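You operate a simulated robot arm through the tools that you are given. There is no shell and no other tool. Be economical: measure what you need, move in short steps, check, and stop when the job is done.

You run a simulated two-armed robot. Do the job below in one go: nothing can be reset, and whatever is moved stays where it is left.

TASK
Open the cart drawer, take the padlock and leave it inside and shut the drawer again. Then fetch the nozzle with the largest size on its label from the upper shelf of the green cart and set it on the top of the sealing bench. Then open the blue hopper lid. Keep to this order.

The check looks at the end state, three seconds after you hand in, the way a careful person would. Anything else that was tipped, shoved, dropped, spilled or broken makes it a failure. A push-on lid holds only when it is set on centred and level and pressed home; a screw cap is set on level and turned clockwise until tight.

THE ROBOT
Two 7-joint arms with two-finger parallel grippers on one trunk, on a base that drives. Base frame: it is fixed to the floor where the robot stands at the start and does not move with it; the origin is under the middle of the robot, x ahead of it, y to its left, z up. Readings come in m, degrees, newtons and seconds.
The left shoulder is at the start at [0.07, 0.188, 1.372], the right one opposite. With the tool pointing down near the work surface each hand reaches from about 0.1 to 0.62 m from the robot's upright axis, wherever it stands, measured 20 degrees to its own side. Places, roughly: blue hopper lid [-6.6, -1.2, 1.2]; bottom of the cart drawer [1, -0.1, 0.6]; cart drawer [1, -0.1, 0.6]; top of the sealing bench [0.9, -1.7, 0.9]. Payload 3.91 kg a hand.
Tool frame (each hand has its own): the origin (TCP) lies between the finger pads and is the grasp point; the fingertips stand 0.03 m ahead of it; z points along the fingers, y is the line along which they close. The gripper opens to 0.11 m. The fingers are 0.02 m wide and 0.01 m thick; the gripper's body (0.048 by 0.112 m) begins 0.055 m behind the TCP.
Orientation is that of the tool frame in the base frame, as a unit quaternion [x, y, z, w]. With the fingers straight down and closing along the base's y, the tool's x points along the base's -x, its y along +y and its z along -z.

THE INTERFACE
- The arms move only by the tool play_rows. It takes "left_commands", "right_commands" or both (then of equal length, played together; a hand with none holds still); each is a list of rows, each a list of 7 numbers: the turn, a rotation vector about the base's x, y, z in degrees, then the shift along the base's x, y, z in m, then the gripper command, from -1 (fully open) to 1 (shut), values between in proportion. In form: [[rx, ry, rz, x, y, z, jaw], ...]. A call has 1 to 10 rows; each row is the pose to reach, as a shift and turn from the pose commanded when the call began. A row lasts 0.2 s, in which the tool goes at most 0.05 m and 8.6 degrees; a call with a longer step from one row to the next is refused whole, and so is a gripper value outside its range. A pose out of reach is approached as far as the arm can. The call stops where the force on the tool passes 40 N (or 10 N more than at its start, if that is more) or the arm is blocked; 0.2 s more then pass. Each finger travels about 0.072 m/s and halts on what it meets, pressing with about 37 N; the grip force reading is that of the motor and also rises with nothing between the fingers. The clock runs only during rows and for 0.2 s after the last one: add rows that repeat a pose to give the fingers time. It gives the time, the measured TCP pose, the force on the tool (base axes), the opening and the grip force at its end, in the units of the frame above (readings bear some noise), with the torque about the TCP (base axes, N m) and any sound that the robot's microphone picked up.
- Cameras (640 x 400 px; columns grow to the right, rows downward): "scene" is now at [0.1254, -0.0098, 1.5724]; the picture's right is [-0.11, -0.99, 0.00], its down [-0.79, 0.09, -0.60] and it looks along [0.60, -0.07, -0.80] (base axes); focal length 275 px, centre (320, 200). "left" rides on the left gripper at [0.072, -0.017, -0.104] in its tool frame; the picture's right is [0.23, 0.97, 0.00], its down [-0.76, 0.18, -0.62] and it looks along [-0.61, 0.14, 0.78] (tool axes); focal length 222 px, centre (320, 200). "right" rides on the right gripper at [0.073, 0.017, -0.103] in its tool frame; the picture's right is [-0.23, 0.97, 0.00], its down [-0.76, -0.18, -0.62] and it looks along [-0.61, -0.14, 0.78] (tool axes); focal length 222 px, centre (320, 200). There is no depth. A picture from a camera that has moved, and an enlarged one, comes with that camera's place and axes in the base frame and with its lens.
- snapshot(camera): a new picture of that camera. It takes no simulated time.
- lift_body(by): slides the trunk up (or, below 0, down) by that many m; the arms and the scene camera ride with it, the base frame stays. It gives what a move gives, with no picture.
- roll_base(legs): drives the robot by 1 to 6 legs, each [ahead, turn to the left] in m and degrees, along the robot's own axes; the way and the turn of a leg run together, so that a leg with both is an arc; at most 1.5 m and 180 degrees a leg. The arms and the cameras ride along, it lands a little off, and it stops where it bumps. It gives what a move gives.
- aim_head(pan, tilt): turns the head with the scene camera to pan (to the left, within 86 degrees either way) and tilt (down, from -29 to 69), counted from straight ahead of the robot. It gives what a move gives.
- inspect(camera, box): a new picture of the part [left, top, right, bottom] of that camera's present view, enlarged. It takes no simulated time.
- sign_off(): hands the job in; it is judged then, once.

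Go step by step. Nothing tells you exact positions but the pictures and the camera data: compare them with the known pose of the tool, close in by small moves and look again before you grip or let go. The budget is 165 turns and 118 pictures, counting those below and the enlarged ones. Unless the task says otherwise, let go and move clear before handing in.

The tools are called after "Request:" as name(argument=value, ...) on one line, values as JSON. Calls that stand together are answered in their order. play_rows: Moves the arms, as the interface text tells. Its arguments: {"type":"object","properties":{"left_commands":{"type":"array","items":{"type":"array","items":{"type":"number"}}},"right_commands":{"type":"array","items":{"type":"array","items":{"type":"number"}}}},"required":[]} The other tools are called the same way: lift_body (by) slides the trunk up or down; roll_base (legs) drives the base; aim_head (pan, tilt) turns the head that bears the scene camera; snapshot (camera) takes a picture; inspect (camera, box) takes an enlarged picture of a part of a camera's view; sign_off () hands the job in.

At the start:

```text
time: 0.0
left_tool_pos: [0.5063, 0.1595, 0.9178]
left_orientation: [-0.011, 1.0, -0.002, 0.009]
left_force: [32.6, -136.6, -145.7]
left_moment: [18.31, -8.52, 11.97]
left_grip_width: 0.11
left_grasp_force: 0.0
right_tool_pos: [0.5888, -0.2846, 0.9603]
right_orientation: [0.009, 0.998, 0.01, 0.065]
right_force: [103.4, 123.0, -266.7]
right_moment: [-15.45, -14.77, -12.8]
right_grip_width: 0.1101
right_grasp_force: 0.1
trunk travel left (down, up): [-0.882, 0.058]
robot x, y, heading: [0.0009, -0.0038, 0.4]
head pan, tilt: [-6.4, 53.0]
```

scene: 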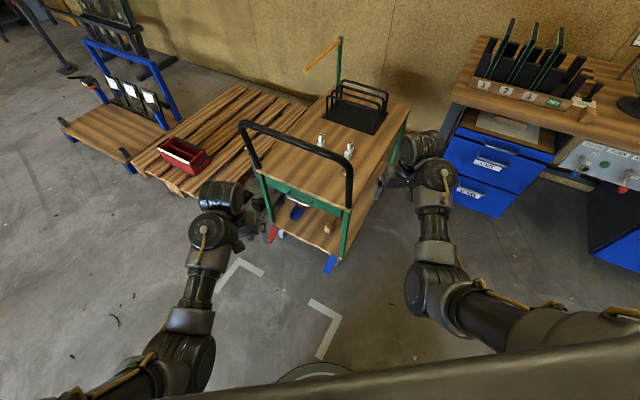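
right: 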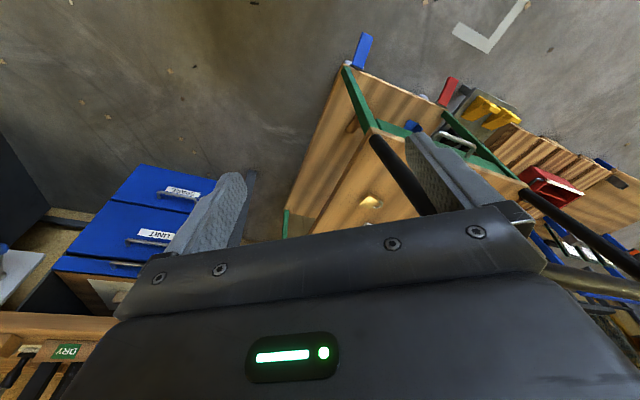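
left: 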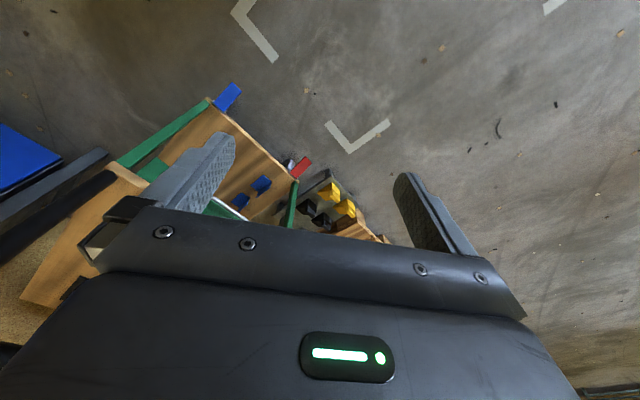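

The green cart stands ahead with a drawer under its top and two nozzles on the upper shelf. I'll look closer.

Request:
inspect(camera="scene", box=[230, 90, 430, 280])

Request:
inspect(camera="scene", box=[290, 120, 380, 176])

```text
2.11 times, centred on (330, 185) of scene
camera zoom: at [0.1254, -0.0098, 1.5724], right [-0.11, -0.99, 0.0], down [-0.79, 0.09, -0.6], along [0.6, -0.07, -0.8], focal length 580 px, centre (299, 232)
```

zoom: 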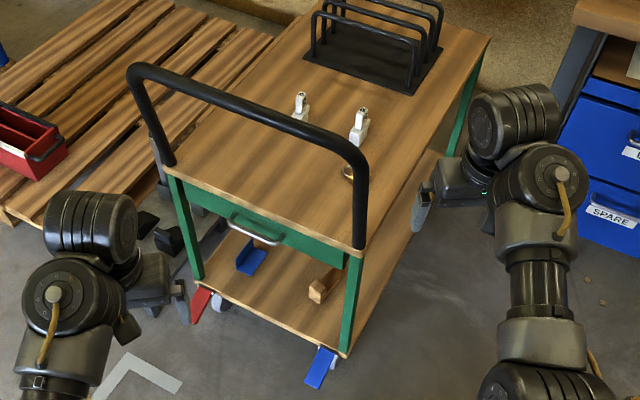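

```text
7.11 times, centred on (335, 148) of scene
camera zoom: at [0.1254, -0.0098, 1.5724], right [-0.11, -0.99, 0.0], down [-0.79, 0.09, -0.6], along [0.6, -0.07, -0.8], focal length 1959 px, centre (213, 570)
```

zoom: 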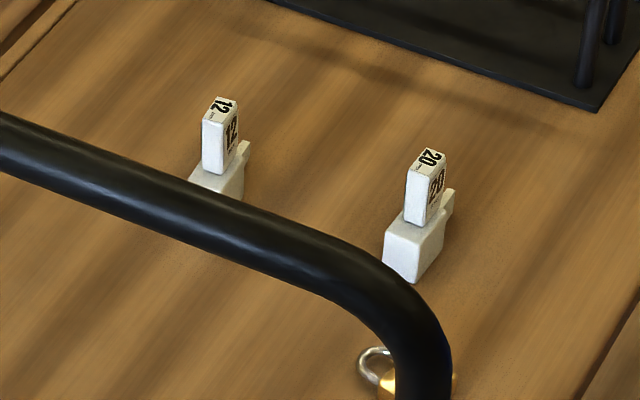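

The upper shelf shows nozzles 12 and 20 so far, with the padlock just behind the push bar at the right. The cart is turned about -35°. I'll tuck the arms in before driving so they clear the push bar (top at about 0.96 m).

Request:
play_rows(left_commands=[[0, 0, 0, -0.03, 0, 0.02, -1], [0, 0, 0, -0.06, 0, 0.04, -1], [0, 0, 0, -0.09, 0, 0.06, -1], [0, 0, 0, -0.12, 0, 0.08, -1], [0, 0, 0, -0.15, 0, 0.1, -1], [0, 0, 0, -0.15, 0, 0.12, -1]], right_commands=[[0, 0, 0, -0.04, 0, 0.02, -1], [0, 0, 0, -0.08, 0, 0.04, -1], [0, 0, 0, -0.12, 0, 0.06, -1], [0, 0, 0, -0.16, 0, 0.08, -1], [0, 0, 0, -0.2, 0, 0.1, -1], [0, 0, 0, -0.23, 0, 0.1, -1]])

```text
time: 0.3
left_tool_pos: [0.4963, 0.1582, 0.9294]
left_orientation: [-0.023, 0.999, -0.008, 0.026]
left_force: [4.2, -33.1, -12.3]
left_moment: [4.01, -0.57, 2.91]
left_grip_width: 0.1099
left_grasp_force: 0.1
left hand out of reach, approached as far as the arm can: row 1
right_tool_pos: [0.581, -0.2826, 0.9755]
right_orientation: [0.034, 0.994, 0.018, 0.106]
right_force: [74.6, 44.6, -114.1]
right_moment: [-5.67, -4.3, -5.4]
right_grip_width: 0.1098
right_grasp_force: 0.1
trunk travel left (down, up): [-0.882, 0.058]
robot x, y, heading: [-0.0005, 0.0001, -0.2]
head pan, tilt: [-6.4, 53.0]
stopped in row 1 (left hand): the force on the tool passed its limit at 266 N (the readings are from after the stop); the commanded pose is now the measured one
```

The start-up forces tripped the limit, so I'll repeat the move now that things have settled.

Request:
play_rows(left_commands=[[0, 0, 0, 0, 0, 0, -1], [0, 0, 0, -0.02, 0, 0.01, -1], [0, 0, 0, -0.05, 0, 0.02, -1], [0, 0, 0, -0.08, 0, 0.03, -1], [0, 0, 0, -0.11, 0, 0.05, -1], [0, 0, 0, -0.14, 0, 0.06, -1]], right_commands=[[0, 0, 0, 0, 0, 0, -1], [0, 0, 0, -0.03, 0, 0.01, -1], [0, 0, 0, -0.07, 0, 0.02, -1], [0, 0, 0, -0.11, 0, 0.03, -1], [0, 0, 0, -0.15, 0, 0.05, -1], [0, 0, 0, -0.19, 0, 0.06, -1]])

```text
time: 0.8
left_tool_pos: [0.4963, 0.1578, 0.9292]
left_orientation: [-0.023, 0.999, -0.006, 0.027]
left_force: [3.5, -15.0, -10.5]
left_moment: [1.84, -0.54, 1.32]
left_grip_width: 0.1098
left_grasp_force: 0.0
right_tool_pos: [0.5837, -0.2841, 0.9751]
right_orientation: [0.036, 0.993, 0.019, 0.11]
right_force: [40.3, 23.5, -57.2]
right_moment: [-2.97, -1.91, -2.92]
right_grip_width: 0.1099
right_grasp_force: 0.0
trunk travel left (down, up): [-0.882, 0.058]
robot x, y, heading: [-0.0035, 0.0021, 0.2]
head pan, tilt: [-6.4, 53.0]
stopped in row 2 (right hand): the force on the tool passed its limit at 185 N (the readings are from after the stop); the commanded pose is now the measured one
```

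Request:
play_rows(left_commands=[[0, 0, 0, 0, 0, 0, -1], [0, 0, 0, 0, 0, 0, -1], [0, 0, 0, 0, 0, 0, -1], [0, 0, 0, 0, 0, 0, -1], [0, 0, 0, 0, 0, 0, -1]], right_commands=[[0, 0, 0, 0, 0, 0, -1], [0, 0, 0, 0, 0, 0, -1], [0, 0, 0, 0, 0, 0, -1], [0, 0, 0, 0, 0, 0, -1], [0, 0, 0, 0, 0, 0, -1]])

Request:
snapshot(camera="scene")

```text
time: 1.1
left_tool_pos: [0.4968, 0.1593, 0.9286]
left_orientation: [-0.024, 0.999, -0.007, 0.027]
left_force: [1.9, -6.2, -6.4]
left_moment: [0.99, -0.33, 0.69]
left_grip_width: 0.1101
left_grasp_force: 0.1
right_tool_pos: [0.5847, -0.2834, 0.9743]
right_orientation: [0.037, 0.993, 0.019, 0.11]
right_force: [17.6, 11.4, -25.4]
right_moment: [-1.39, -0.81, -1.38]
right_grip_width: 0.1099
right_grasp_force: 0.0
trunk travel left (down, up): [-0.882, 0.058]
robot x, y, heading: [-0.0018, 0.0016, 0.2]
head pan, tilt: [-6.4, 53.0]
stopped in row 1 (right hand): the force on the tool passed its limit at 87 N (the readings are from after the stop); the commanded pose is now the measured one
```

```text
112 pictures are left
camera scene: at [0.1262, -0.0099, 1.5723], right [-0.11, -0.99, 0.0], down [-0.79, 0.09, -0.6], along [0.6, -0.07, -0.8], focal length 275 px, centre (320, 200)
```

scene: 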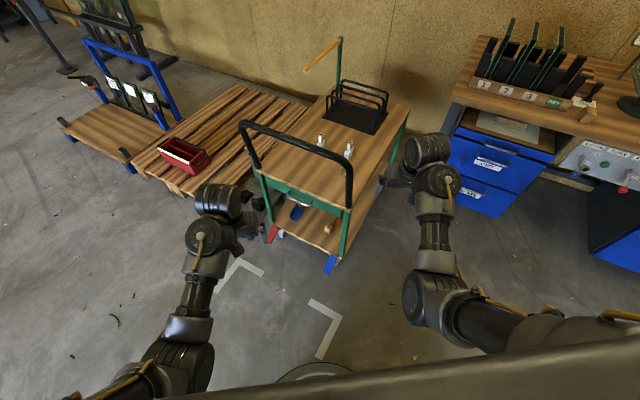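

The force reading is decaying from a start-up transient; nothing is touching. I'll wait and then retract.

Request:
play_rows(left_commands=[[0, 0, 0, 0, 0, 0, -1], [0, 0, 0, 0, 0, 0, -1], [0, 0, 0, 0, 0, 0, -1]], right_commands=[[0, 0, 0, 0, 0, 0, -1], [0, 0, 0, 0, 0, 0, -1], [0, 0, 0, 0, 0, 0, -1]])

Request:
play_rows(left_commands=[[0, 0, 0, 0, 0, 0, -1], [0, 0, 0, -0.02, 0, 0.01, -1], [0, 0, 0, -0.05, 0, 0.02, -1], [0, 0, 0, -0.08, 0, 0.03, -1], [0, 0, 0, -0.11, 0, 0.05, -1], [0, 0, 0, -0.14, 0, 0.06, -1]], right_commands=[[0, 0, 0, 0, 0, 0, -1], [0, 0, 0, -0.03, 0, 0.01, -1], [0, 0, 0, -0.07, 0, 0.02, -1], [0, 0, 0, -0.11, 0, 0.03, -1], [0, 0, 0, -0.15, 0, 0.05, -1], [0, 0, 0, -0.19, 0, 0.06, -1]])

```text
time: 1.6
left_tool_pos: [0.4968, 0.1589, 0.9287]
left_orientation: [-0.024, 0.999, -0.008, 0.027]
left_force: [2.1, -4.6, -4.4]
left_moment: [0.62, -0.25, 0.42]
left_grip_width: 0.11
left_grasp_force: 0.1
right_tool_pos: [0.5853, -0.2838, 0.9736]
right_orientation: [0.038, 0.993, 0.02, 0.112]
right_force: [11.5, 6.7, -15.7]
right_moment: [-0.81, -0.51, -0.85]
right_grip_width: 0.1103
right_grasp_force: 0.0
trunk travel left (down, up): [-0.882, 0.058]
robot x, y, heading: [0.0006, 0.0012, -0.2]
head pan, tilt: [-6.4, 53.0]
stopped in row 2 (right hand): the force on the tool passed its limit at 44 N (the readings are from after the stop); the commanded pose is now the measured one
```

```text
time: 2.1
left_tool_pos: [0.4949, 0.1586, 0.93]
left_orientation: [-0.026, 0.999, -0.007, 0.028]
left_force: [-0.6, -5.2, -1.1]
left_moment: [0.71, -0.13, 0.47]
left_grip_width: 0.1102
left_grasp_force: 0.1
right_tool_pos: [0.5839, -0.2836, 0.9772]
right_orientation: [0.041, 0.992, 0.02, 0.115]
right_force: [13.2, 8.2, -18.2]
right_moment: [-1.01, -0.59, -1.01]
right_grip_width: 0.1098
right_grasp_force: 0.0
trunk travel left (down, up): [-0.882, 0.058]
robot x, y, heading: [0.0007, -0.0005, 0.1]
head pan, tilt: [-6.4, 53.0]
stopped in row 2 (right hand): the force on the tool passed its limit at 77 N (the readings are from after the stop); the commanded pose is now the measured one
```

Something resists the right hand. I'll look through its camera.

Request:
snapshot(camera="right")

Request:
play_rows(left_commands=[[0, 0, 0, 0, 0, 0, -1], [0, 0, 0, -0.01, 0, 0.0, -1], [0, 0, 0, -0.02, 0, 0.0, -1], [0, 0, 0, -0.04, 0, 0.01, -1], [0, 0, 0, -0.06, 0, 0.02, -1], [0, 0, 0, -0.08, 0, 0.03, -1]])

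Request:
play_rows(right_commands=[[0, 0, 0, 0, 0, 0, -1], [0, 0, 0, 0, -0.005, 0.005, -1], [0, 0, 0, 0, -0.01, 0.01, -1], [0, 0, 0, 0, -0.02, 0.02, -1]])

```text
111 pictures are left
camera right: at [0.4899, -0.2633, 1.0615], right [0.29, 0.95, 0.1], down [0.58, -0.26, 0.77], along [0.76, -0.17, -0.63], focal length 222 px, centre (320, 200)
```

right: 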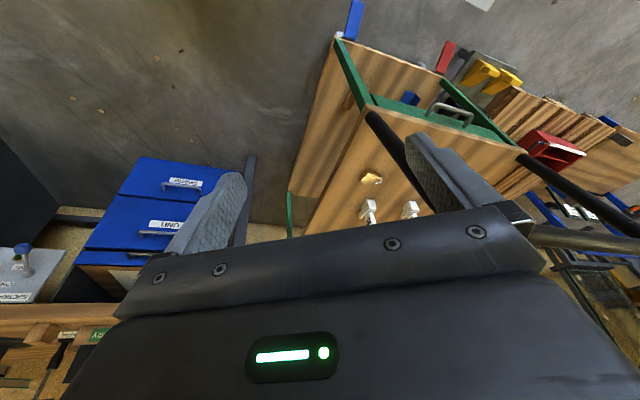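

```text
time: 2.9
left_tool_pos: [0.4785, 0.1586, 0.9304]
left_orientation: [-0.028, 0.999, -0.008, 0.032]
left_force: [0.5, -9.1, -3.8]
left_moment: [1.21, -0.12, 0.87]
left_grip_width: 0.1098
left_grasp_force: 0.0
left hand out of reach, approached as far as the arm can: row 4
right_tool_pos: [0.5833, -0.2852, 0.9761]
right_orientation: [0.041, 0.992, 0.02, 0.116]
right_force: [10.3, 7.0, -13.8]
right_moment: [-0.79, -0.46, -0.77]
right_grip_width: 0.1101
right_grasp_force: 0.0
trunk travel left (down, up): [-0.882, 0.058]
robot x, y, heading: [0.0034, 0.0007, -0.0]
head pan, tilt: [-6.4, 53.0]
stopped in row 4 (left hand): the force on the tool passed its limit at 56 N (the readings are from after the stop); the commanded pose is now the measured one
```

```text
time: 3.4
left_tool_pos: [0.4784, 0.1588, 0.9306]
left_orientation: [-0.027, 0.999, -0.009, 0.032]
left_force: [0.7, -3.9, -2.5]
left_moment: [0.43, -0.11, 0.32]
left_grip_width: 0.1103
left_grasp_force: 0.1
right_tool_pos: [0.5844, -0.2857, 0.9777]
right_orientation: [0.045, 0.992, 0.021, 0.117]
right_force: [10.9, 7.8, -16.3]
right_moment: [-0.86, -0.55, -0.88]
right_grip_width: 0.1101
right_grasp_force: 0.1
trunk travel left (down, up): [-0.882, 0.058]
robot x, y, heading: [-0.0009, -0.001, -0.0]
head pan, tilt: [-6.4, 53.0]
stopped in row 2 (right hand): the force on the tool passed its limit at 53 N (the readings are from after the stop); the commanded pose is now the measured one
```

The arms are near a joint limit in the upward direction. I'll try moving down and back instead.

Request:
play_rows(left_commands=[[0, 0, 0, 0, 0, -0.01, -1], [0, 0, 0, -0.01, 0, -0.02, -1], [0, 0, 0, -0.02, 0, -0.04, -1], [0, 0, 0, -0.04, 0, -0.06, -1], [0, 0, 0, -0.06, 0, -0.08, -1]], right_commands=[[0, 0, 0, 0, 0, -0.01, -1], [0, 0, 0, -0.01, 0, -0.02, -1], [0, 0, 0, -0.02, 0, -0.04, -1], [0, 0, 0, -0.04, 0, -0.06, -1], [0, 0, 0, -0.06, 0, -0.08, -1]])

```text
time: 4.6
left_tool_pos: [0.4147, 0.1578, 0.8487]
left_orientation: [-0.027, 0.999, -0.009, 0.033]
left_force: [-0.2, 0.4, -0.1]
left_moment: [-0.01, -0.03, 0.0]
left_grip_width: 0.1099
left_grasp_force: 0.1
right_tool_pos: [0.5219, -0.2872, 0.8981]
right_orientation: [0.042, 0.992, 0.022, 0.116]
right_force: [-1.4, -0.3, 0.2]
right_moment: [0.04, 0.0, -0.01]
right_grip_width: 0.11
right_grasp_force: 0.1
trunk travel left (down, up): [-0.882, 0.058]
robot x, y, heading: [-0.0012, -0.0018, 0.0]
head pan, tilt: [-6.4, 53.0]
```

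Moving down and back works freely. I'll tuck the right hand further back so the robot can drive closer.

Request:
play_rows(right_commands=[[0, 0, 0, -0.03, 0, -0.01, -1], [0, 0, 0, -0.06, 0, -0.02, -1], [0, 0, 0, -0.1, -0.01, -0.04, -1], [0, 0, 0, -0.14, -0.02, -0.06, -1], [0, 0, 0, -0.18, -0.03, -0.08, -1]])

Request:
roll_base(legs=[[0.15, 0]])

Request:
aim_head(pan=0, tilt=48)

Request:
snapshot(camera="scene")

Request:
snapshot(camera="left")

```text
time: 5.8
left_tool_pos: [0.4155, 0.1575, 0.8486]
left_orientation: [-0.027, 0.999, -0.009, 0.032]
left_force: [-0.9, 0.3, 1.5]
left_moment: [-0.02, 0.01, -0.01]
left_grip_width: 0.11
left_grasp_force: 0.1
right_tool_pos: [0.3429, -0.3336, 0.8233]
right_orientation: [0.039, 0.992, 0.001, 0.122]
right_force: [0.1, -0.5, -0.2]
right_moment: [0.0, -0.01, 0.01]
right_grip_width: 0.1098
right_grasp_force: 0.1
trunk travel left (down, up): [-0.882, 0.058]
robot x, y, heading: [0.0025, -0.0017, -0.1]
head pan, tilt: [-6.4, 53.0]
```

```text
time: 7.2
left_tool_pos: [0.5678, 0.1574, 0.8484]
left_orientation: [-0.026, 0.999, -0.009, 0.032]
left_force: [0.7, 0.1, -0.2]
left_moment: [-0.01, 0.03, 0.04]
left_grip_width: 0.1102
left_grasp_force: 0.1
right_tool_pos: [0.4955, -0.3318, 0.8219]
right_orientation: [0.038, 0.992, 0.002, 0.12]
right_force: [0.7, 0.6, -0.2]
right_moment: [0.03, 0.0, 0.01]
right_grip_width: 0.1101
right_grasp_force: 0.1
trunk travel left (down, up): [-0.882, 0.058]
robot x, y, heading: [0.1552, 0.0005, 0.1]
head pan, tilt: [-6.4, 53.0]
```

```text
time: 7.9
left_tool_pos: [0.5694, 0.1591, 0.8473]
left_orientation: [-0.026, 0.999, -0.008, 0.032]
left_force: [0.3, 0.0, 0.6]
left_moment: [0.01, 0.04, 0.01]
left_grip_width: 0.1099
left_grasp_force: 0.0
right_tool_pos: [0.4968, -0.3326, 0.8214]
right_orientation: [0.038, 0.992, 0.001, 0.12]
right_force: [0.4, -0.1, -0.5]
right_moment: [-0.01, -0.01, 0.0]
right_grip_width: 0.1101
right_grasp_force: 0.1
trunk travel left (down, up): [-0.882, 0.058]
robot x, y, heading: [0.1543, -0.0002, 0.1]
head pan, tilt: [0.0, 48.0]
```

```text
110 pictures are left
camera scene: at [0.285, -0.0016, 1.579], right [0.0, -1.0, 0.0], down [-0.74, 0.0, -0.67], along [0.67, 0.0, -0.74], focal length 275 px, centre (320, 200)
```

scene: 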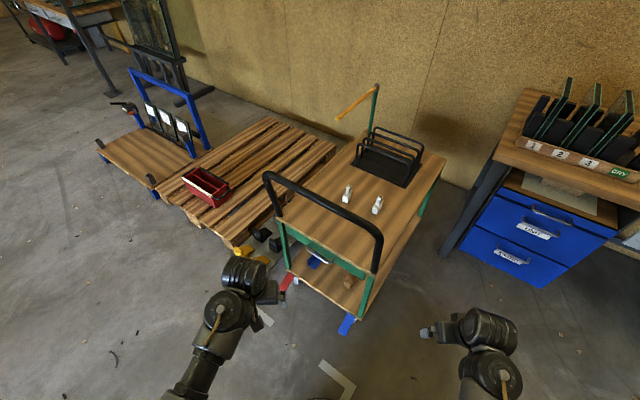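

```text
109 pictures are left
camera left: at [0.4911, 0.139, 0.9453], right [-0.28, 0.96, -0.03], down [0.71, 0.23, 0.67], along [0.65, 0.16, -0.75], focal length 222 px, centre (320, 200)
```

left: 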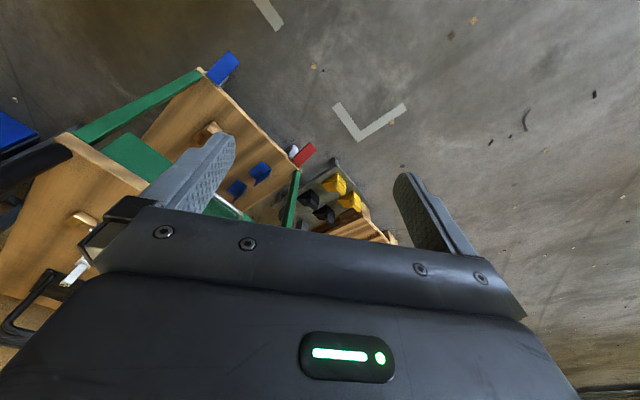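

Good view now; I'll enlarge the cart to get precise geometry.

Request:
inspect(camera="scene", box=[255, 165, 395, 253])

Request:
inspect(camera="scene", box=[260, 210, 388, 290])

```text
4.55 times, centred on (325, 209) of scene
camera zoom: at [0.285, -0.0016, 1.579], right [0.0, -1.0, 0.0], down [-0.74, 0.0, -0.67], along [0.67, 0.0, -0.74], focal length 1252 px, centre (297, 159)
```

zoom: 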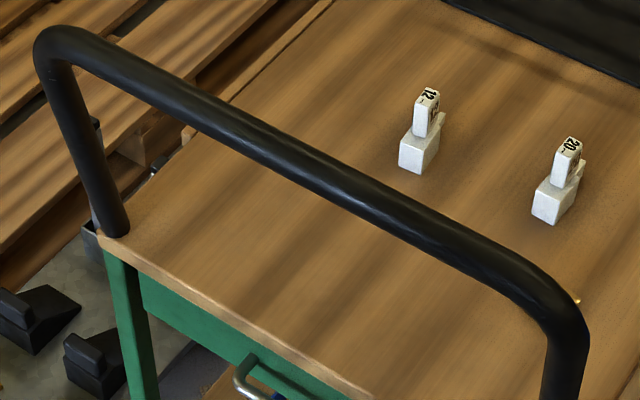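

```text
5.00 times, centred on (324, 250) of scene
camera zoom: at [0.285, -0.0016, 1.579], right [0.0, -1.0, 0.0], down [-0.74, 0.0, -0.67], along [0.67, 0.0, -0.74], focal length 1377 px, centre (300, -50)
```

zoom: 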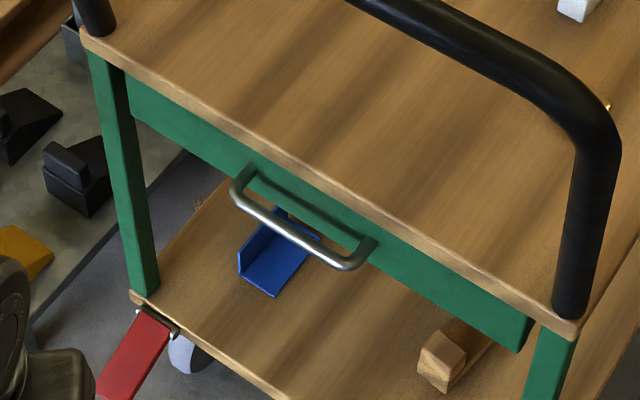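

The handle bar is at about (0.84, 0.01, 0.63), and the drawer front faces about 145°. I'll rotate the left hand to point along the drawer, pitched 30° down and closing vertically, short of the handle.

Request:
play_rows(left_commands=[[-5.5, -2.85, 4.93, 0.0, 0, -0.01, -1], [-11.1, -5.7, 9.9, 0.0, 0, -0.02, -1], [-16.6, -8.55, 14.8, 0.01, 0, -0.03, -1], [-22.1, -11.4, 19.7, 0.02, 0, -0.04, -0.5], [-27.6, -14.2, 24.6, 0.03, 0, -0.05, -0.5], [-33.2, -17.1, 29.6, 0.04, -0.01, -0.06, -0.3], [-38.7, -20, 34.5, 0.05, -0.01, -0.07, -0.2], [-44.2, -22.8, 39.4, 0.06, -0.015, -0.08, -0.1], [-49.8, -25.6, 44.4, 0.07, -0.02, -0.09, -0.1], [-55.3, -28.5, 49.3, 0.08, -0.023, -0.092, -0.1]])

Request:
snapshot(camera="left")

Request:
snapshot(camera="scene")

```text
time: 8.8
left_tool_pos: [0.5755, 0.2586, 0.7946]
left_orientation: [-0.166, 0.975, -0.085, 0.124]
left_force: [0.1, 0.0, 0.3]
left_moment: [0.0, 0.01, 0.02]
left_grip_width: 0.0824
left_grasp_force: 0.1
right_tool_pos: [0.4971, -0.3331, 0.823]
right_orientation: [0.037, 0.992, -0.001, 0.119]
right_force: [-0.2, 0.2, 0.2]
right_moment: [-0.01, -0.03, -0.01]
right_grip_width: 0.1102
right_grasp_force: 0.1
trunk travel left (down, up): [-0.882, 0.058]
robot x, y, heading: [0.1538, -0.0019, -0.1]
head pan, tilt: [0.0, 48.0]
stopped in row 4 (left hand): the arm was blocked; the commanded pose is now the measured one
```

```text
106 pictures are left
camera left: at [0.4853, 0.2311, 0.8827], right [-0.5, 0.83, -0.25], down [0.47, 0.51, 0.72], along [0.72, 0.24, -0.65], focal length 222 px, centre (320, 200)
```

left: 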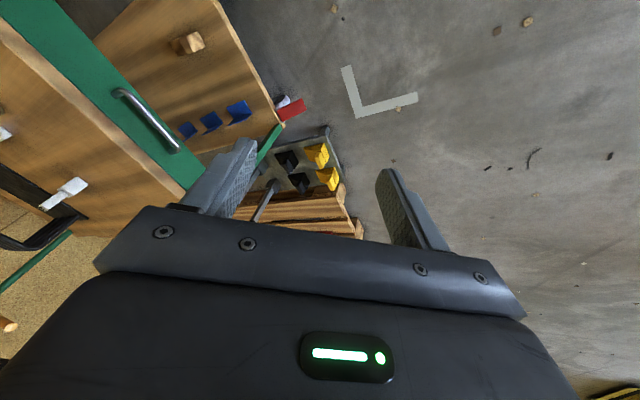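

```text
105 pictures are left
camera scene: at [0.2848, 0.0006, 1.579], right [0.0, -1.0, 0.0], down [-0.74, 0.0, -0.67], along [0.67, 0.0, -0.74], focal length 275 px, centre (320, 200)
```

scene: 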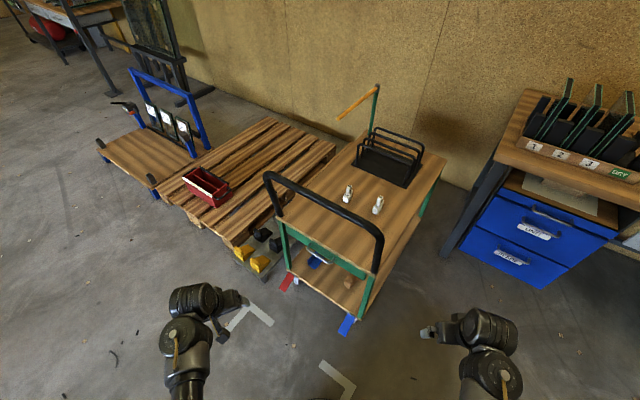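

The arm blocked at a limit while folded. Both views put the handle at about (0.845, 0.006, 0.62). I'll lower the hand first, then continue the rotation in pieces.

Request:
play_rows(left_commands=[[0, 0, 0, 0.0, 0, -0.03, -0.5], [0, 0, 0, 0.0, 0, -0.06, -0.5], [0, 0, 0, 0.0, 0, -0.1, -0.5], [-2, 0, 4, 0.0, 0, -0.12, -0.5], [-4, 0, 8, 0.0, 0, -0.12, -0.5], [-8, 0, 14, 0.0, 0, -0.12, -0.5], [-12, 0, 20, 0.0, 0, -0.12, -0.5]])

```text
time: 10.4
left_tool_pos: [0.5743, 0.2577, 0.6775]
left_orientation: [-0.345, 0.917, -0.162, 0.119]
left_force: [-0.7, -0.4, -0.1]
left_moment: [-0.01, 0.0, 0.01]
left_grip_width: 0.0823
left_grasp_force: 0.0
right_tool_pos: [0.4963, -0.3326, 0.8226]
right_orientation: [0.038, 0.992, 0.0, 0.119]
right_force: [0.2, 0.0, -0.3]
right_moment: [0.03, 0.01, -0.02]
right_grip_width: 0.1102
right_grasp_force: 0.0
trunk travel left (down, up): [-0.882, 0.058]
robot x, y, heading: [0.1554, -0.0004, -0.2]
head pan, tilt: [0.0, 48.0]
```

Request:
play_rows(left_commands=[[-4.2, -3.5, 1.4, 0.01, -0.015, 0.0, -0.3], [-8.4, -7, 2.7, 0.02, -0.03, 0.01, -0.3], [-12.6, -10.4, 4.1, 0.03, -0.045, 0.02, -0.3], [-16.8, -13.9, 5.5, 0.045, -0.06, 0.03, -0.3], [-21, -17.4, 6.9, 0.06, -0.08, 0.04, -0.1], [-25.2, -20.8, 8.2, 0.08, -0.1, 0.05, -0.1], [-29.3, -24.3, 9.6, 0.095, -0.126, 0.067, -0.1], [-29.3, -24.3, 9.6, 0.095, -0.126, 0.067, -0.1]])

Request:
snapshot(camera="left")

Request:
snapshot(camera="scene")

```text
time: 12.4
left_tool_pos: [0.6597, 0.1666, 0.7319]
left_orientation: [-0.397, 0.781, -0.422, 0.234]
left_force: [0.2, -0.7, 0.2]
left_moment: [-0.02, 0.04, 0.04]
left_grip_width: 0.0604
left_grasp_force: 0.0
right_tool_pos: [0.4974, -0.3335, 0.8213]
right_orientation: [0.038, 0.992, -0.001, 0.119]
right_force: [0.5, 0.0, 0.5]
right_moment: [0.0, -0.01, -0.01]
right_grip_width: 0.11
right_grasp_force: 0.1
trunk travel left (down, up): [-0.882, 0.058]
robot x, y, heading: [0.1536, -0.0026, 0.1]
head pan, tilt: [0.0, 48.0]
stopped in row 8 (left hand): the arm was blocked; the commanded pose is now the measured one
```

```text
104 pictures are left
camera left: at [0.5516, 0.1508, 0.799], right [-0.54, 0.14, -0.83], down [-0.07, 0.98, 0.21], along [0.84, 0.17, -0.52], focal length 222 px, centre (320, 200)
```

left: 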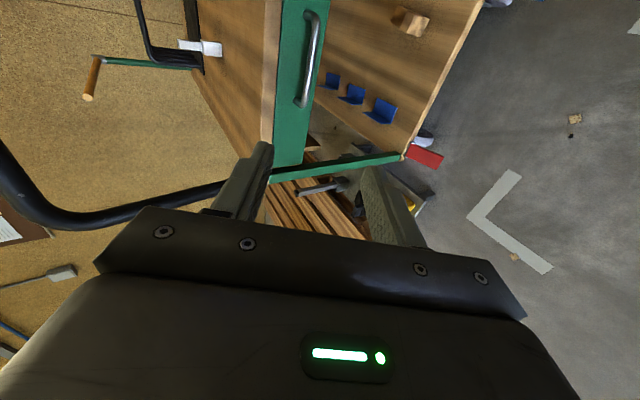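

```text
103 pictures are left
camera scene: at [0.2841, -0.0015, 1.5791], right [0.0, -1.0, 0.0], down [-0.74, 0.0, -0.67], along [0.67, 0.0, -0.74], focal length 275 px, centre (320, 200)
```

scene: 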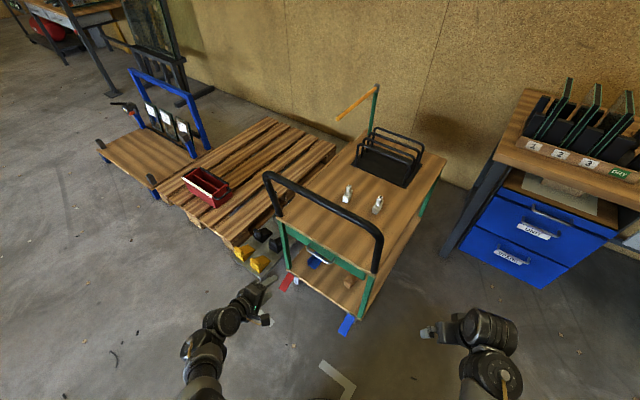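

Orientation is right. The closer view puts the handle at about (0.84, 0.006, 0.615). Next, approach.

Request:
play_rows(left_commands=[[0, 0, 0, 0.02, -0.02, -0.01, -0.1], [0, 0, 0, 0.04, -0.04, -0.022, -0.1], [0, 0, 0, 0.06, -0.06, -0.034, -0.1], [0, 0, 0, 0.08, -0.08, -0.045, -0.1], [0, 0, 0, 0.096, -0.1, -0.057, -0.1]])

Request:
snapshot(camera="left")

```text
time: 13.6
left_tool_pos: [0.7271, 0.0848, 0.6996]
left_orientation: [-0.405, 0.781, -0.418, 0.228]
left_force: [0.3, -0.3, 0.6]
left_moment: [0.01, 0.0, 0.02]
left_grip_width: 0.0602
left_grasp_force: 0.0
left hand out of reach, approached as far as the arm can: row 4, 5
right_tool_pos: [0.4965, -0.3329, 0.8223]
right_orientation: [0.038, 0.992, 0.0, 0.119]
right_force: [0.2, -0.5, -0.9]
right_moment: [0.02, -0.01, 0.01]
right_grip_width: 0.1099
right_grasp_force: 0.1
trunk travel left (down, up): [-0.882, 0.058]
robot x, y, heading: [0.1515, 0.0004, -0.1]
head pan, tilt: [0.0, 48.0]
```

```text
102 pictures are left
camera left: at [0.6202, 0.0685, 0.7681], right [-0.56, 0.13, -0.82], down [-0.08, 0.98, 0.2], along [0.83, 0.18, -0.54], focal length 222 px, centre (320, 200)
```

left: 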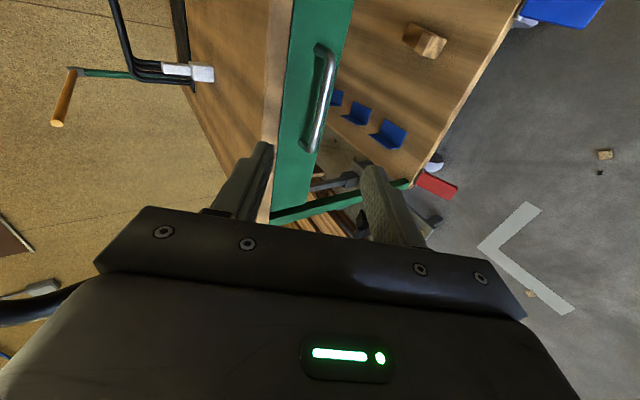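

The hand is at the reach limit, so I'll drive 7 cm closer.

Request:
roll_base(legs=[[0.07, 0]])

Request:
snapshot(camera="left")

```text
time: 14.7
left_tool_pos: [0.7975, 0.0839, 0.7003]
left_orientation: [-0.404, 0.78, -0.419, 0.229]
left_force: [0.6, 0.5, -0.5]
left_moment: [0.02, -0.04, 0.01]
left_grip_width: 0.0605
left_grasp_force: 0.0
right_tool_pos: [0.5674, -0.3327, 0.8238]
right_orientation: [0.037, 0.992, 0.001, 0.121]
right_force: [0.2, -1.3, 1.2]
right_moment: [0.01, -0.01, 0.0]
right_grip_width: 0.1102
right_grasp_force: 0.1
trunk travel left (down, up): [-0.882, 0.058]
robot x, y, heading: [0.2223, -0.0044, 0.2]
head pan, tilt: [0.0, 48.0]
```

```text
101 pictures are left
camera left: at [0.6902, 0.0686, 0.7689], right [-0.56, 0.13, -0.82], down [-0.08, 0.98, 0.2], along [0.83, 0.18, -0.53], focal length 222 px, centre (320, 200)
```

left: 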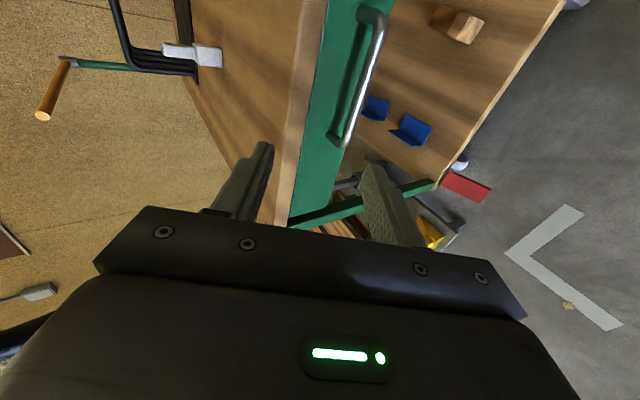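

Triangulating these two views refines the handle centre to about (0.868, 0.005, 0.59). I'll line up 7 cm short of it.

Request:
play_rows(left_commands=[[0, 0, 0, 0.005, -0.01, -0.02, -0.1], [0, 0, 0, 0.01, -0.02, -0.04, -0.1], [0, 0, 0, 0.015, -0.032, -0.06, -0.1], [0, 0, 0, 0.021, -0.044, -0.075, -0.1]])

Request:
snapshot(camera="left")

Request:
inspect(camera="scene", box=[220, 220, 400, 340])

```text
time: 15.7
left_tool_pos: [0.7807, 0.0594, 0.6879]
left_orientation: [-0.404, 0.78, -0.419, 0.228]
left_force: [0.6, 0.1, 0.3]
left_moment: [-0.01, 0.0, -0.01]
left_grip_width: 0.0602
left_grasp_force: 0.0
left hand out of reach, approached as far as the arm can: row 1, 2, 3, 4
right_tool_pos: [0.5673, -0.333, 0.822]
right_orientation: [0.037, 0.992, 0.0, 0.12]
right_force: [-0.4, 0.4, 0.2]
right_moment: [-0.01, 0.0, -0.01]
right_grip_width: 0.1098
right_grasp_force: 0.0
trunk travel left (down, up): [-0.882, 0.058]
robot x, y, heading: [0.2269, -0.0035, 0.0]
head pan, tilt: [0.0, 48.0]
```

```text
100 pictures are left
camera left: at [0.6753, 0.0424, 0.7569], right [-0.56, 0.13, -0.82], down [-0.08, 0.98, 0.2], along [0.83, 0.18, -0.53], focal length 222 px, centre (320, 200)
```

left: 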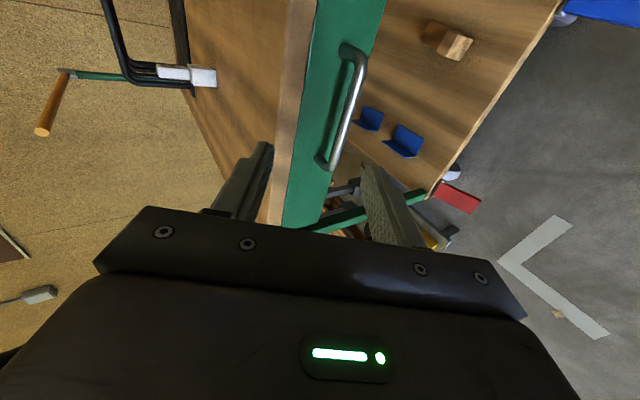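

```text
3.33 times, centred on (310, 280) of scene
camera zoom: at [0.3538, -0.0018, 1.5792], right [0.0, -1.0, 0.0], down [-0.74, 0.0, -0.67], along [0.67, 0.0, -0.74], focal length 918 px, centre (353, -67)
```

zoom: 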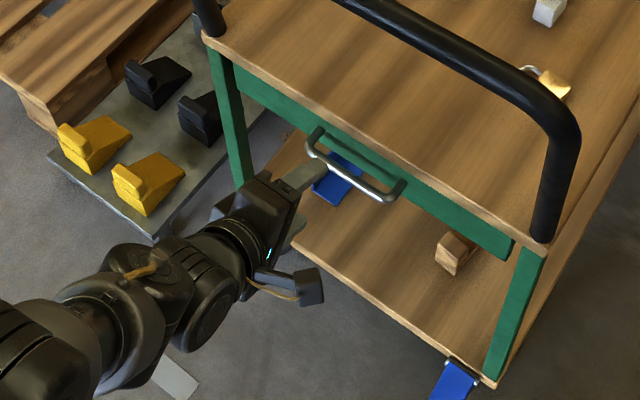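

The arm is extended downward to its limit, so I'll lower the trunk.

Request:
lift_body(by=-0.08)

Request:
snapshot(camera="left")

```text
time: 16.8
left_tool_pos: [0.7821, 0.0588, 0.609]
left_orientation: [-0.404, 0.781, -0.418, 0.229]
left_force: [-0.1, 0.6, 0.3]
left_moment: [-0.02, -0.01, -0.01]
left_grip_width: 0.0607
left_grasp_force: 0.1
right_tool_pos: [0.5681, -0.3349, 0.7419]
right_orientation: [0.038, 0.992, 0.0, 0.12]
right_force: [0.1, 0.0, 0.0]
right_moment: [0.0, 0.01, 0.01]
right_grip_width: 0.1098
right_grasp_force: 0.0
trunk travel left (down, up): [-0.802, 0.138]
robot x, y, heading: [0.2237, -0.0001, 0.3]
head pan, tilt: [0.0, 48.0]
```

```text
98 pictures are left
camera left: at [0.6757, 0.0427, 0.6764], right [-0.56, 0.13, -0.82], down [-0.08, 0.98, 0.2], along [0.83, 0.18, -0.54], focal length 222 px, centre (320, 200)
```

left: 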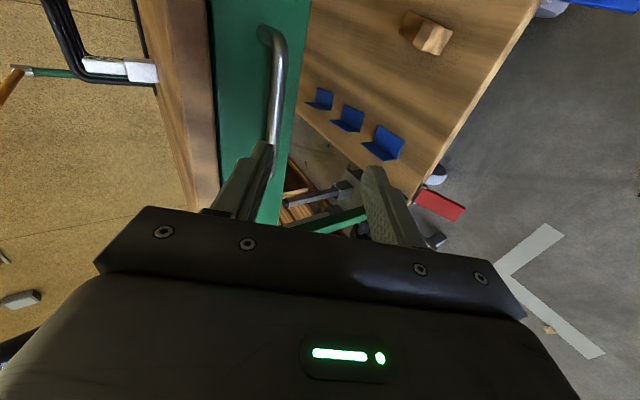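

The handle centre is now well fixed at about (0.867, -0.002, 0.592). I'll line up 6 cm before it.

Request:
play_rows(left_commands=[[0, 0, 0, 0.01, -0.01, 0.013, -0.1], [0, 0, 0, 0.025, -0.02, 0.013, -0.1], [0, 0, 0, 0.043, -0.031, 0.013, -0.1]])

Request:
snapshot(camera="left")

```text
time: 17.6
left_tool_pos: [0.808, 0.0357, 0.63]
left_orientation: [-0.404, 0.781, -0.418, 0.228]
left_force: [0.3, -0.1, 0.2]
left_moment: [0.0, -0.02, 0.0]
left_grip_width: 0.0605
left_grasp_force: 0.0
left hand out of reach, approached as far as the arm can: row 2, 3
right_tool_pos: [0.5681, -0.3344, 0.7421]
right_orientation: [0.038, 0.992, -0.001, 0.119]
right_force: [1.0, 0.2, 0.2]
right_moment: [-0.03, 0.03, 0.03]
right_grip_width: 0.1098
right_grasp_force: 0.1
trunk travel left (down, up): [-0.802, 0.138]
robot x, y, heading: [0.2262, 0.0026, 0.0]
head pan, tilt: [0.0, 48.0]
```

```text
97 pictures are left
camera left: at [0.7007, 0.0195, 0.6992], right [-0.56, 0.13, -0.82], down [-0.08, 0.98, 0.2], along [0.83, 0.18, -0.54], focal length 222 px, centre (320, 200)
```

left: 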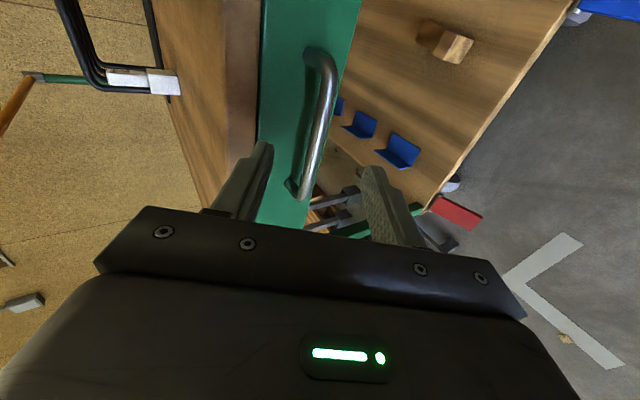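

Still at the reach limit; I'll lower the trunk another 10 cm and bring the hand back up.

Request:
lift_body(by=-0.1)

Request:
play_rows(left_commands=[[0, 0, 0, 0, 0, 0.03, -0.1], [0, 0, 0, 0.0, 0, 0.06, -0.1], [0, 0, 0, 0.006, -0.004, 0.092, -0.1], [0, 0, 0, 0.016, -0.007, 0.092, -0.1]])

Request:
snapshot(camera="left")

```text
time: 19.0
left_tool_pos: [0.8078, 0.0361, 0.5304]
left_orientation: [-0.404, 0.781, -0.418, 0.229]
left_force: [0.1, -0.6, 0.0]
left_moment: [-0.03, 0.01, -0.03]
left_grip_width: 0.0606
left_grasp_force: 0.1
right_tool_pos: [0.5672, -0.3323, 0.6411]
right_orientation: [0.038, 0.992, 0.0, 0.12]
right_force: [0.9, 0.2, 0.2]
right_moment: [0.0, 0.0, -0.01]
right_grip_width: 0.1098
right_grasp_force: 0.2
trunk travel left (down, up): [-0.702, 0.238]
robot x, y, heading: [0.2247, 0.0012, 0.2]
head pan, tilt: [0.0, 48.0]
```

```text
time: 20.2
left_tool_pos: [0.8147, 0.0595, 0.6056]
left_orientation: [-0.405, 0.79, -0.397, 0.231]
left_force: [0.7, -0.4, 1.2]
left_moment: [-0.01, 0.01, 0.02]
left_grip_width: 0.0605
left_grasp_force: 0.2
right_tool_pos: [0.5679, -0.333, 0.6424]
right_orientation: [0.037, 0.992, -0.001, 0.12]
right_force: [-0.2, -0.5, -0.3]
right_moment: [0.01, -0.01, 0.01]
right_grip_width: 0.1101
right_grasp_force: 0.2
trunk travel left (down, up): [-0.702, 0.238]
robot x, y, heading: [0.2242, -0.0013, -0.1]
head pan, tilt: [0.0, 48.0]
stopped in row 4 (left hand): the arm was blocked; the commanded pose is now the measured one
```

```text
96 pictures are left
camera left: at [0.7097, 0.0397, 0.6757], right [-0.57, 0.16, -0.8], down [-0.08, 0.97, 0.25], along [0.82, 0.21, -0.54], focal length 222 px, centre (320, 200)
```

left: 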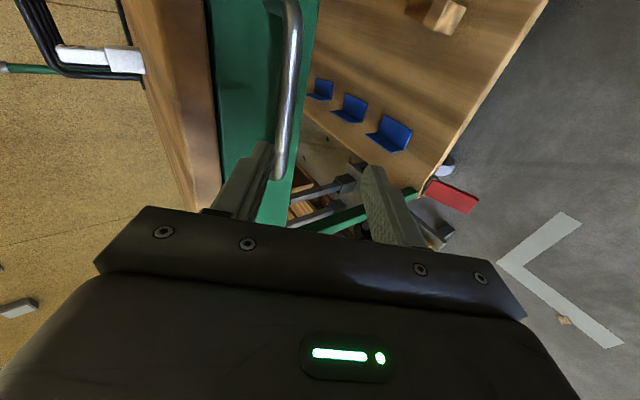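

The left wrist is at its limit in this twisted direction. I'll retract, swing the hand straight in the robot's frame, then turn the robot to face the drawer squarely.

Request:
play_rows(left_commands=[[0, 0, 0, -0.03, 0.02, 0, -0.1], [0, 0, 4, -0.06, 0.04, 0, -0.1], [0, 0, 8, -0.09, 0.06, 0, -0.1], [0, 0, 13, -0.12, 0.08, 0.01, -0.1], [0, 0, 19, -0.15, 0.1, 0.02, -0.1], [0, 0, 25, -0.18, 0.13, 0.03, -0.1], [0, 0, 30, -0.21, 0.15, 0.04, -0.1], [0, 0, 35, -0.24, 0.17, 0.05, -0.1]])

```text
time: 21.9
left_tool_pos: [0.61, 0.2619, 0.6526]
left_orientation: [-0.555, 0.687, -0.294, 0.367]
left_force: [0.4, -0.6, -0.4]
left_moment: [0.02, 0.02, 0.01]
left_grip_width: 0.0607
left_grasp_force: 0.0
right_tool_pos: [0.5684, -0.3332, 0.643]
right_orientation: [0.037, 0.992, 0.0, 0.121]
right_force: [-0.6, -0.7, -0.4]
right_moment: [-0.02, -0.02, -0.01]
right_grip_width: 0.1096
right_grasp_force: 0.0
trunk travel left (down, up): [-0.702, 0.238]
robot x, y, heading: [0.2263, -0.0008, -0.2]
head pan, tilt: [0.0, 48.0]
stopped in row 8 (left hand): the arm was blocked; the commanded pose is now the measured one
```

Request:
roll_base(legs=[[-0.05, 0], [0, -35.5]])

Request:
snapshot(camera="left")

Request:
snapshot(camera="scene")

```text
time: 24.4
left_tool_pos: [0.6426, -0.0061, 0.653]
left_orientation: [-0.324, 0.821, -0.39, 0.263]
left_force: [0.3, -0.8, 1.1]
left_moment: [-0.02, -0.01, 0.02]
left_grip_width: 0.0603
left_grasp_force: 0.2
right_tool_pos: [0.2666, -0.4696, 0.6418]
right_orientation: [0.332, 0.936, -0.036, 0.114]
right_force: [0.4, 0.4, -0.1]
right_moment: [0.01, 0.0, 0.04]
right_grip_width: 0.11
right_grasp_force: 0.0
trunk travel left (down, up): [-0.702, 0.238]
robot x, y, heading: [0.1744, -0.0033, -35.0]
head pan, tilt: [0.0, 48.0]
```

```text
95 pictures are left
camera left: at [0.5296, -0.0181, 0.7107], right [-0.47, 0.31, -0.83], down [0.01, 0.94, 0.34], along [0.88, 0.15, -0.44], focal length 222 px, centre (320, 200)
```

left: 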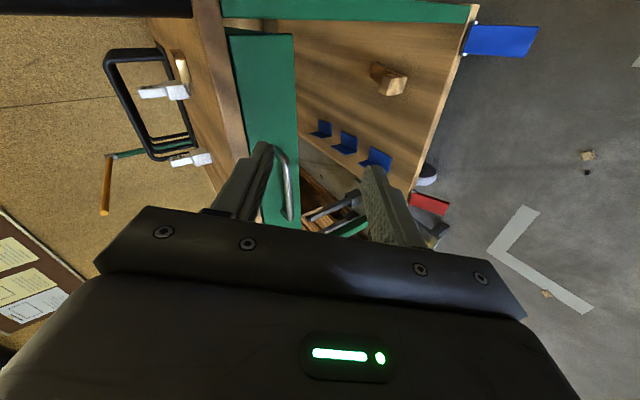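

```text
94 pictures are left
camera scene: at [0.2826, -0.075, 1.3991], right [-0.57, -0.82, 0.0], down [-0.61, 0.42, -0.67], along [0.55, -0.38, -0.74], focal length 275 px, centre (320, 200)
```

scene: 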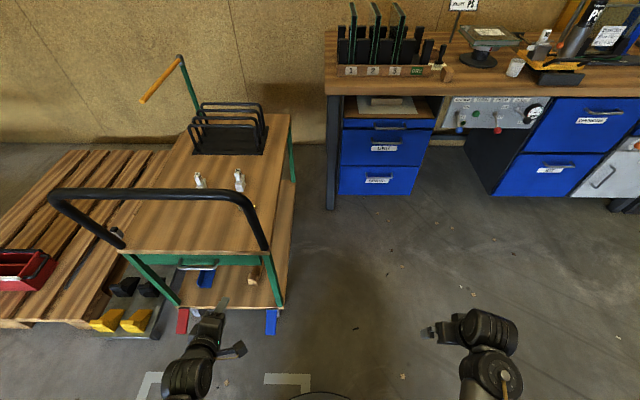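

The robot now faces the cart squarely, but the drawer is 0.4 m to the left. I'll do a small S-curve to bring it about 0.27 m left and 0.55 m ahead.

Request:
roll_base(legs=[[-0.3, 0], [0.16, 42], [0.16, -42]])

Request:
snapshot(camera="scene")

```text
time: 30.3
left_tool_pos: [0.6987, 0.107, 0.6524]
left_orientation: [-0.335, 0.817, -0.385, 0.267]
left_force: [0.9, 0.1, -0.6]
left_moment: [-0.02, -0.01, 0.03]
left_grip_width: 0.0606
left_grasp_force: 0.1
right_tool_pos: [0.3357, -0.3662, 0.6421]
right_orientation: [0.32, 0.94, -0.034, 0.114]
right_force: [0.6, 0.1, 0.1]
right_moment: [-0.01, 0.0, 0.01]
right_grip_width: 0.1099
right_grasp_force: 0.1
trunk travel left (down, up): [-0.702, 0.238]
robot x, y, heading: [0.2365, 0.1009, -33.3]
head pan, tilt: [0.0, 48.0]
```

```text
93 pictures are left
camera scene: at [0.3416, 0.0277, 1.3991], right [-0.55, -0.84, 0.0], down [-0.62, 0.41, -0.67], along [0.56, -0.37, -0.74], focal length 275 px, centre (320, 200)
```

scene: 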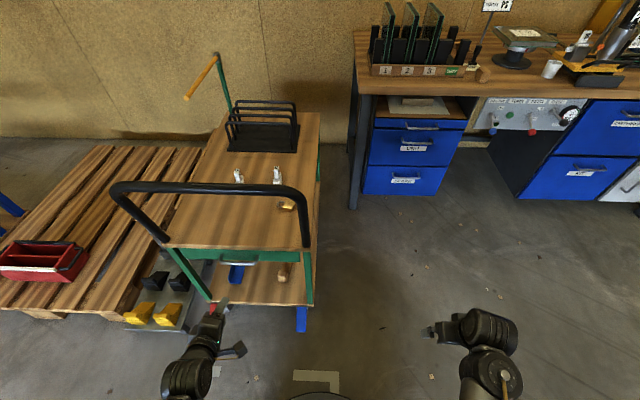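

Now the handle is ahead-left at about (0.868, 0.004, 0.592). I'll correct the tilt and approach to 7 cm.

Request:
play_rows(left_commands=[[-3.6, 0.85, 1.3, 0.02, -0.012, -0.005, -0.1], [-7.3, 1.7, 2.7, 0.04, -0.025, -0.01, -0.1], [-10.9, 2.55, 4, 0.07, -0.04, -0.015, -0.1], [-10.9, 2.55, 4, 0.1, -0.058, -0.02, -0.1], [-10.9, 2.55, 4, 0.119, -0.069, -0.025, -0.1]])

Request:
snapshot(camera="left")

```text
time: 31.5
left_tool_pos: [0.8187, 0.0378, 0.6291]
left_orientation: [-0.396, 0.77, -0.445, 0.229]
left_force: [0.0, 0.2, -0.4]
left_moment: [0.01, 0.0, 0.01]
left_grip_width: 0.0604
left_grasp_force: 0.1
right_tool_pos: [0.3366, -0.3668, 0.6416]
right_orientation: [0.319, 0.94, -0.034, 0.115]
right_force: [-0.5, -0.7, 1.2]
right_moment: [-0.01, 0.02, -0.01]
right_grip_width: 0.11
right_grasp_force: 0.1
trunk travel left (down, up): [-0.702, 0.238]
robot x, y, heading: [0.2312, 0.0983, -33.3]
head pan, tilt: [0.0, 48.0]
```

```text
92 pictures are left
camera left: at [0.7085, 0.0266, 0.694], right [-0.53, 0.1, -0.84], down [-0.07, 0.98, 0.16], along [0.85, 0.14, -0.51], focal length 222 px, centre (320, 200)
```

left: 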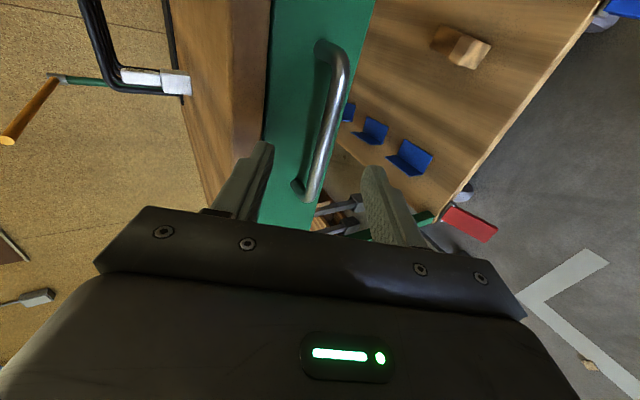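

The bar lies straight ahead between the fingers. I'll advance 6 cm and close.

Request:
play_rows(left_commands=[[0, 0, 0, 0.015, -0.0105, -0.0105, -0.1], [0, 0, 0, 0.03, -0.021, -0.021, -0.1], [0, 0, 0, 0.042, -0.03, -0.03, -0.1], [0, 0, 0, 0.046, -0.033, -0.033, -0.1]])

Request:
snapshot(camera="left")

```text
time: 32.2
left_tool_pos: [0.849, 0.0153, 0.6045]
left_orientation: [-0.394, 0.769, -0.447, 0.231]
left_force: [-16.2, 8.3, 11.5]
left_moment: [-0.49, -0.74, -0.04]
left_grip_width: 0.0607
left_grasp_force: 0.5
right_tool_pos: [0.3362, -0.3679, 0.6429]
right_orientation: [0.318, 0.94, -0.035, 0.115]
right_force: [-0.3, -0.9, 0.0]
right_moment: [0.01, -0.03, 0.01]
right_grip_width: 0.11
right_grasp_force: 0.1
trunk travel left (down, up): [-0.702, 0.238]
robot x, y, heading: [0.23, 0.1, -33.1]
head pan, tilt: [0.0, 48.0]
stopped in row 3 (left hand): the force on the tool passed its limit at 62 N (the readings are from after the stop); the commanded pose is now the measured one
```

```text
91 pictures are left
camera left: at [0.7404, 0.0041, 0.6694], right [-0.52, 0.1, -0.85], down [-0.07, 0.99, 0.16], along [0.85, 0.14, -0.51], focal length 222 px, centre (320, 200)
```

left: 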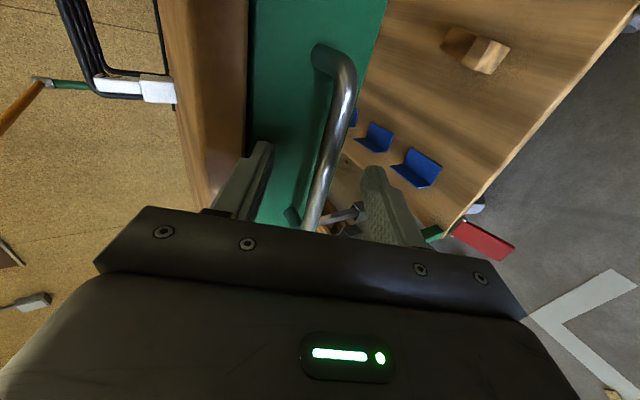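

The upper fingertip touches the drawer face while the bar is already between the fingers. I'll ease back 3 mm and close.

Request:
play_rows(left_commands=[[0, 0, 0, -0.002, 0.0015, 0.0015, -0.1], [0, 0, 0, -0.002, 0.0015, 0.0015, 0.2], [0, 0, 0, -0.002, 0.0015, 0.0015, 0.6], [0, 0, 0, -0.002, 0.0015, 0.0015, 1], [0, 0, 0, -0.002, 0.0015, 0.0015, 1], [0, 0, 0, -0.002, 0.0015, 0.0015, 1]])

Request:
snapshot(camera="left")

```text
time: 33.6
left_tool_pos: [0.8468, 0.0167, 0.6025]
left_orientation: [-0.396, 0.77, -0.445, 0.229]
left_force: [-4.0, 0.8, -7.8]
left_moment: [0.26, 0.03, 0.07]
left_grip_width: 0.0117
left_grasp_force: 44.9
right_tool_pos: [0.3365, -0.3673, 0.6427]
right_orientation: [0.318, 0.94, -0.035, 0.115]
right_force: [-0.5, -0.4, -0.5]
right_moment: [-0.01, -0.03, -0.02]
right_grip_width: 0.11
right_grasp_force: 0.1
trunk travel left (down, up): [-0.702, 0.238]
robot x, y, heading: [0.2336, 0.0985, -33.0]
head pan, tilt: [0.0, 48.0]
```

```text
90 pictures are left
camera left: at [0.7386, 0.0056, 0.6696], right [-0.53, 0.1, -0.84], down [-0.07, 0.99, 0.16], along [0.85, 0.14, -0.51], focal length 222 px, centre (320, 200)
```

left: 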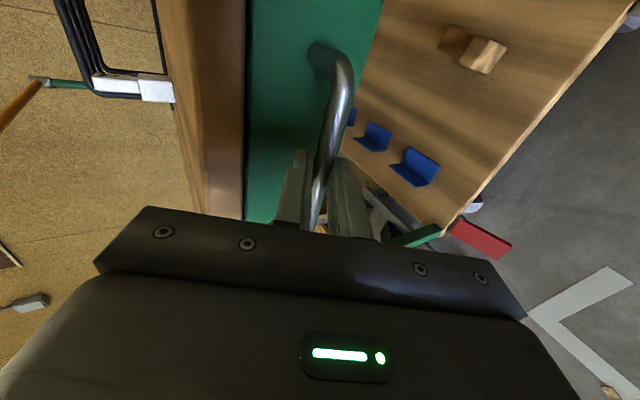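

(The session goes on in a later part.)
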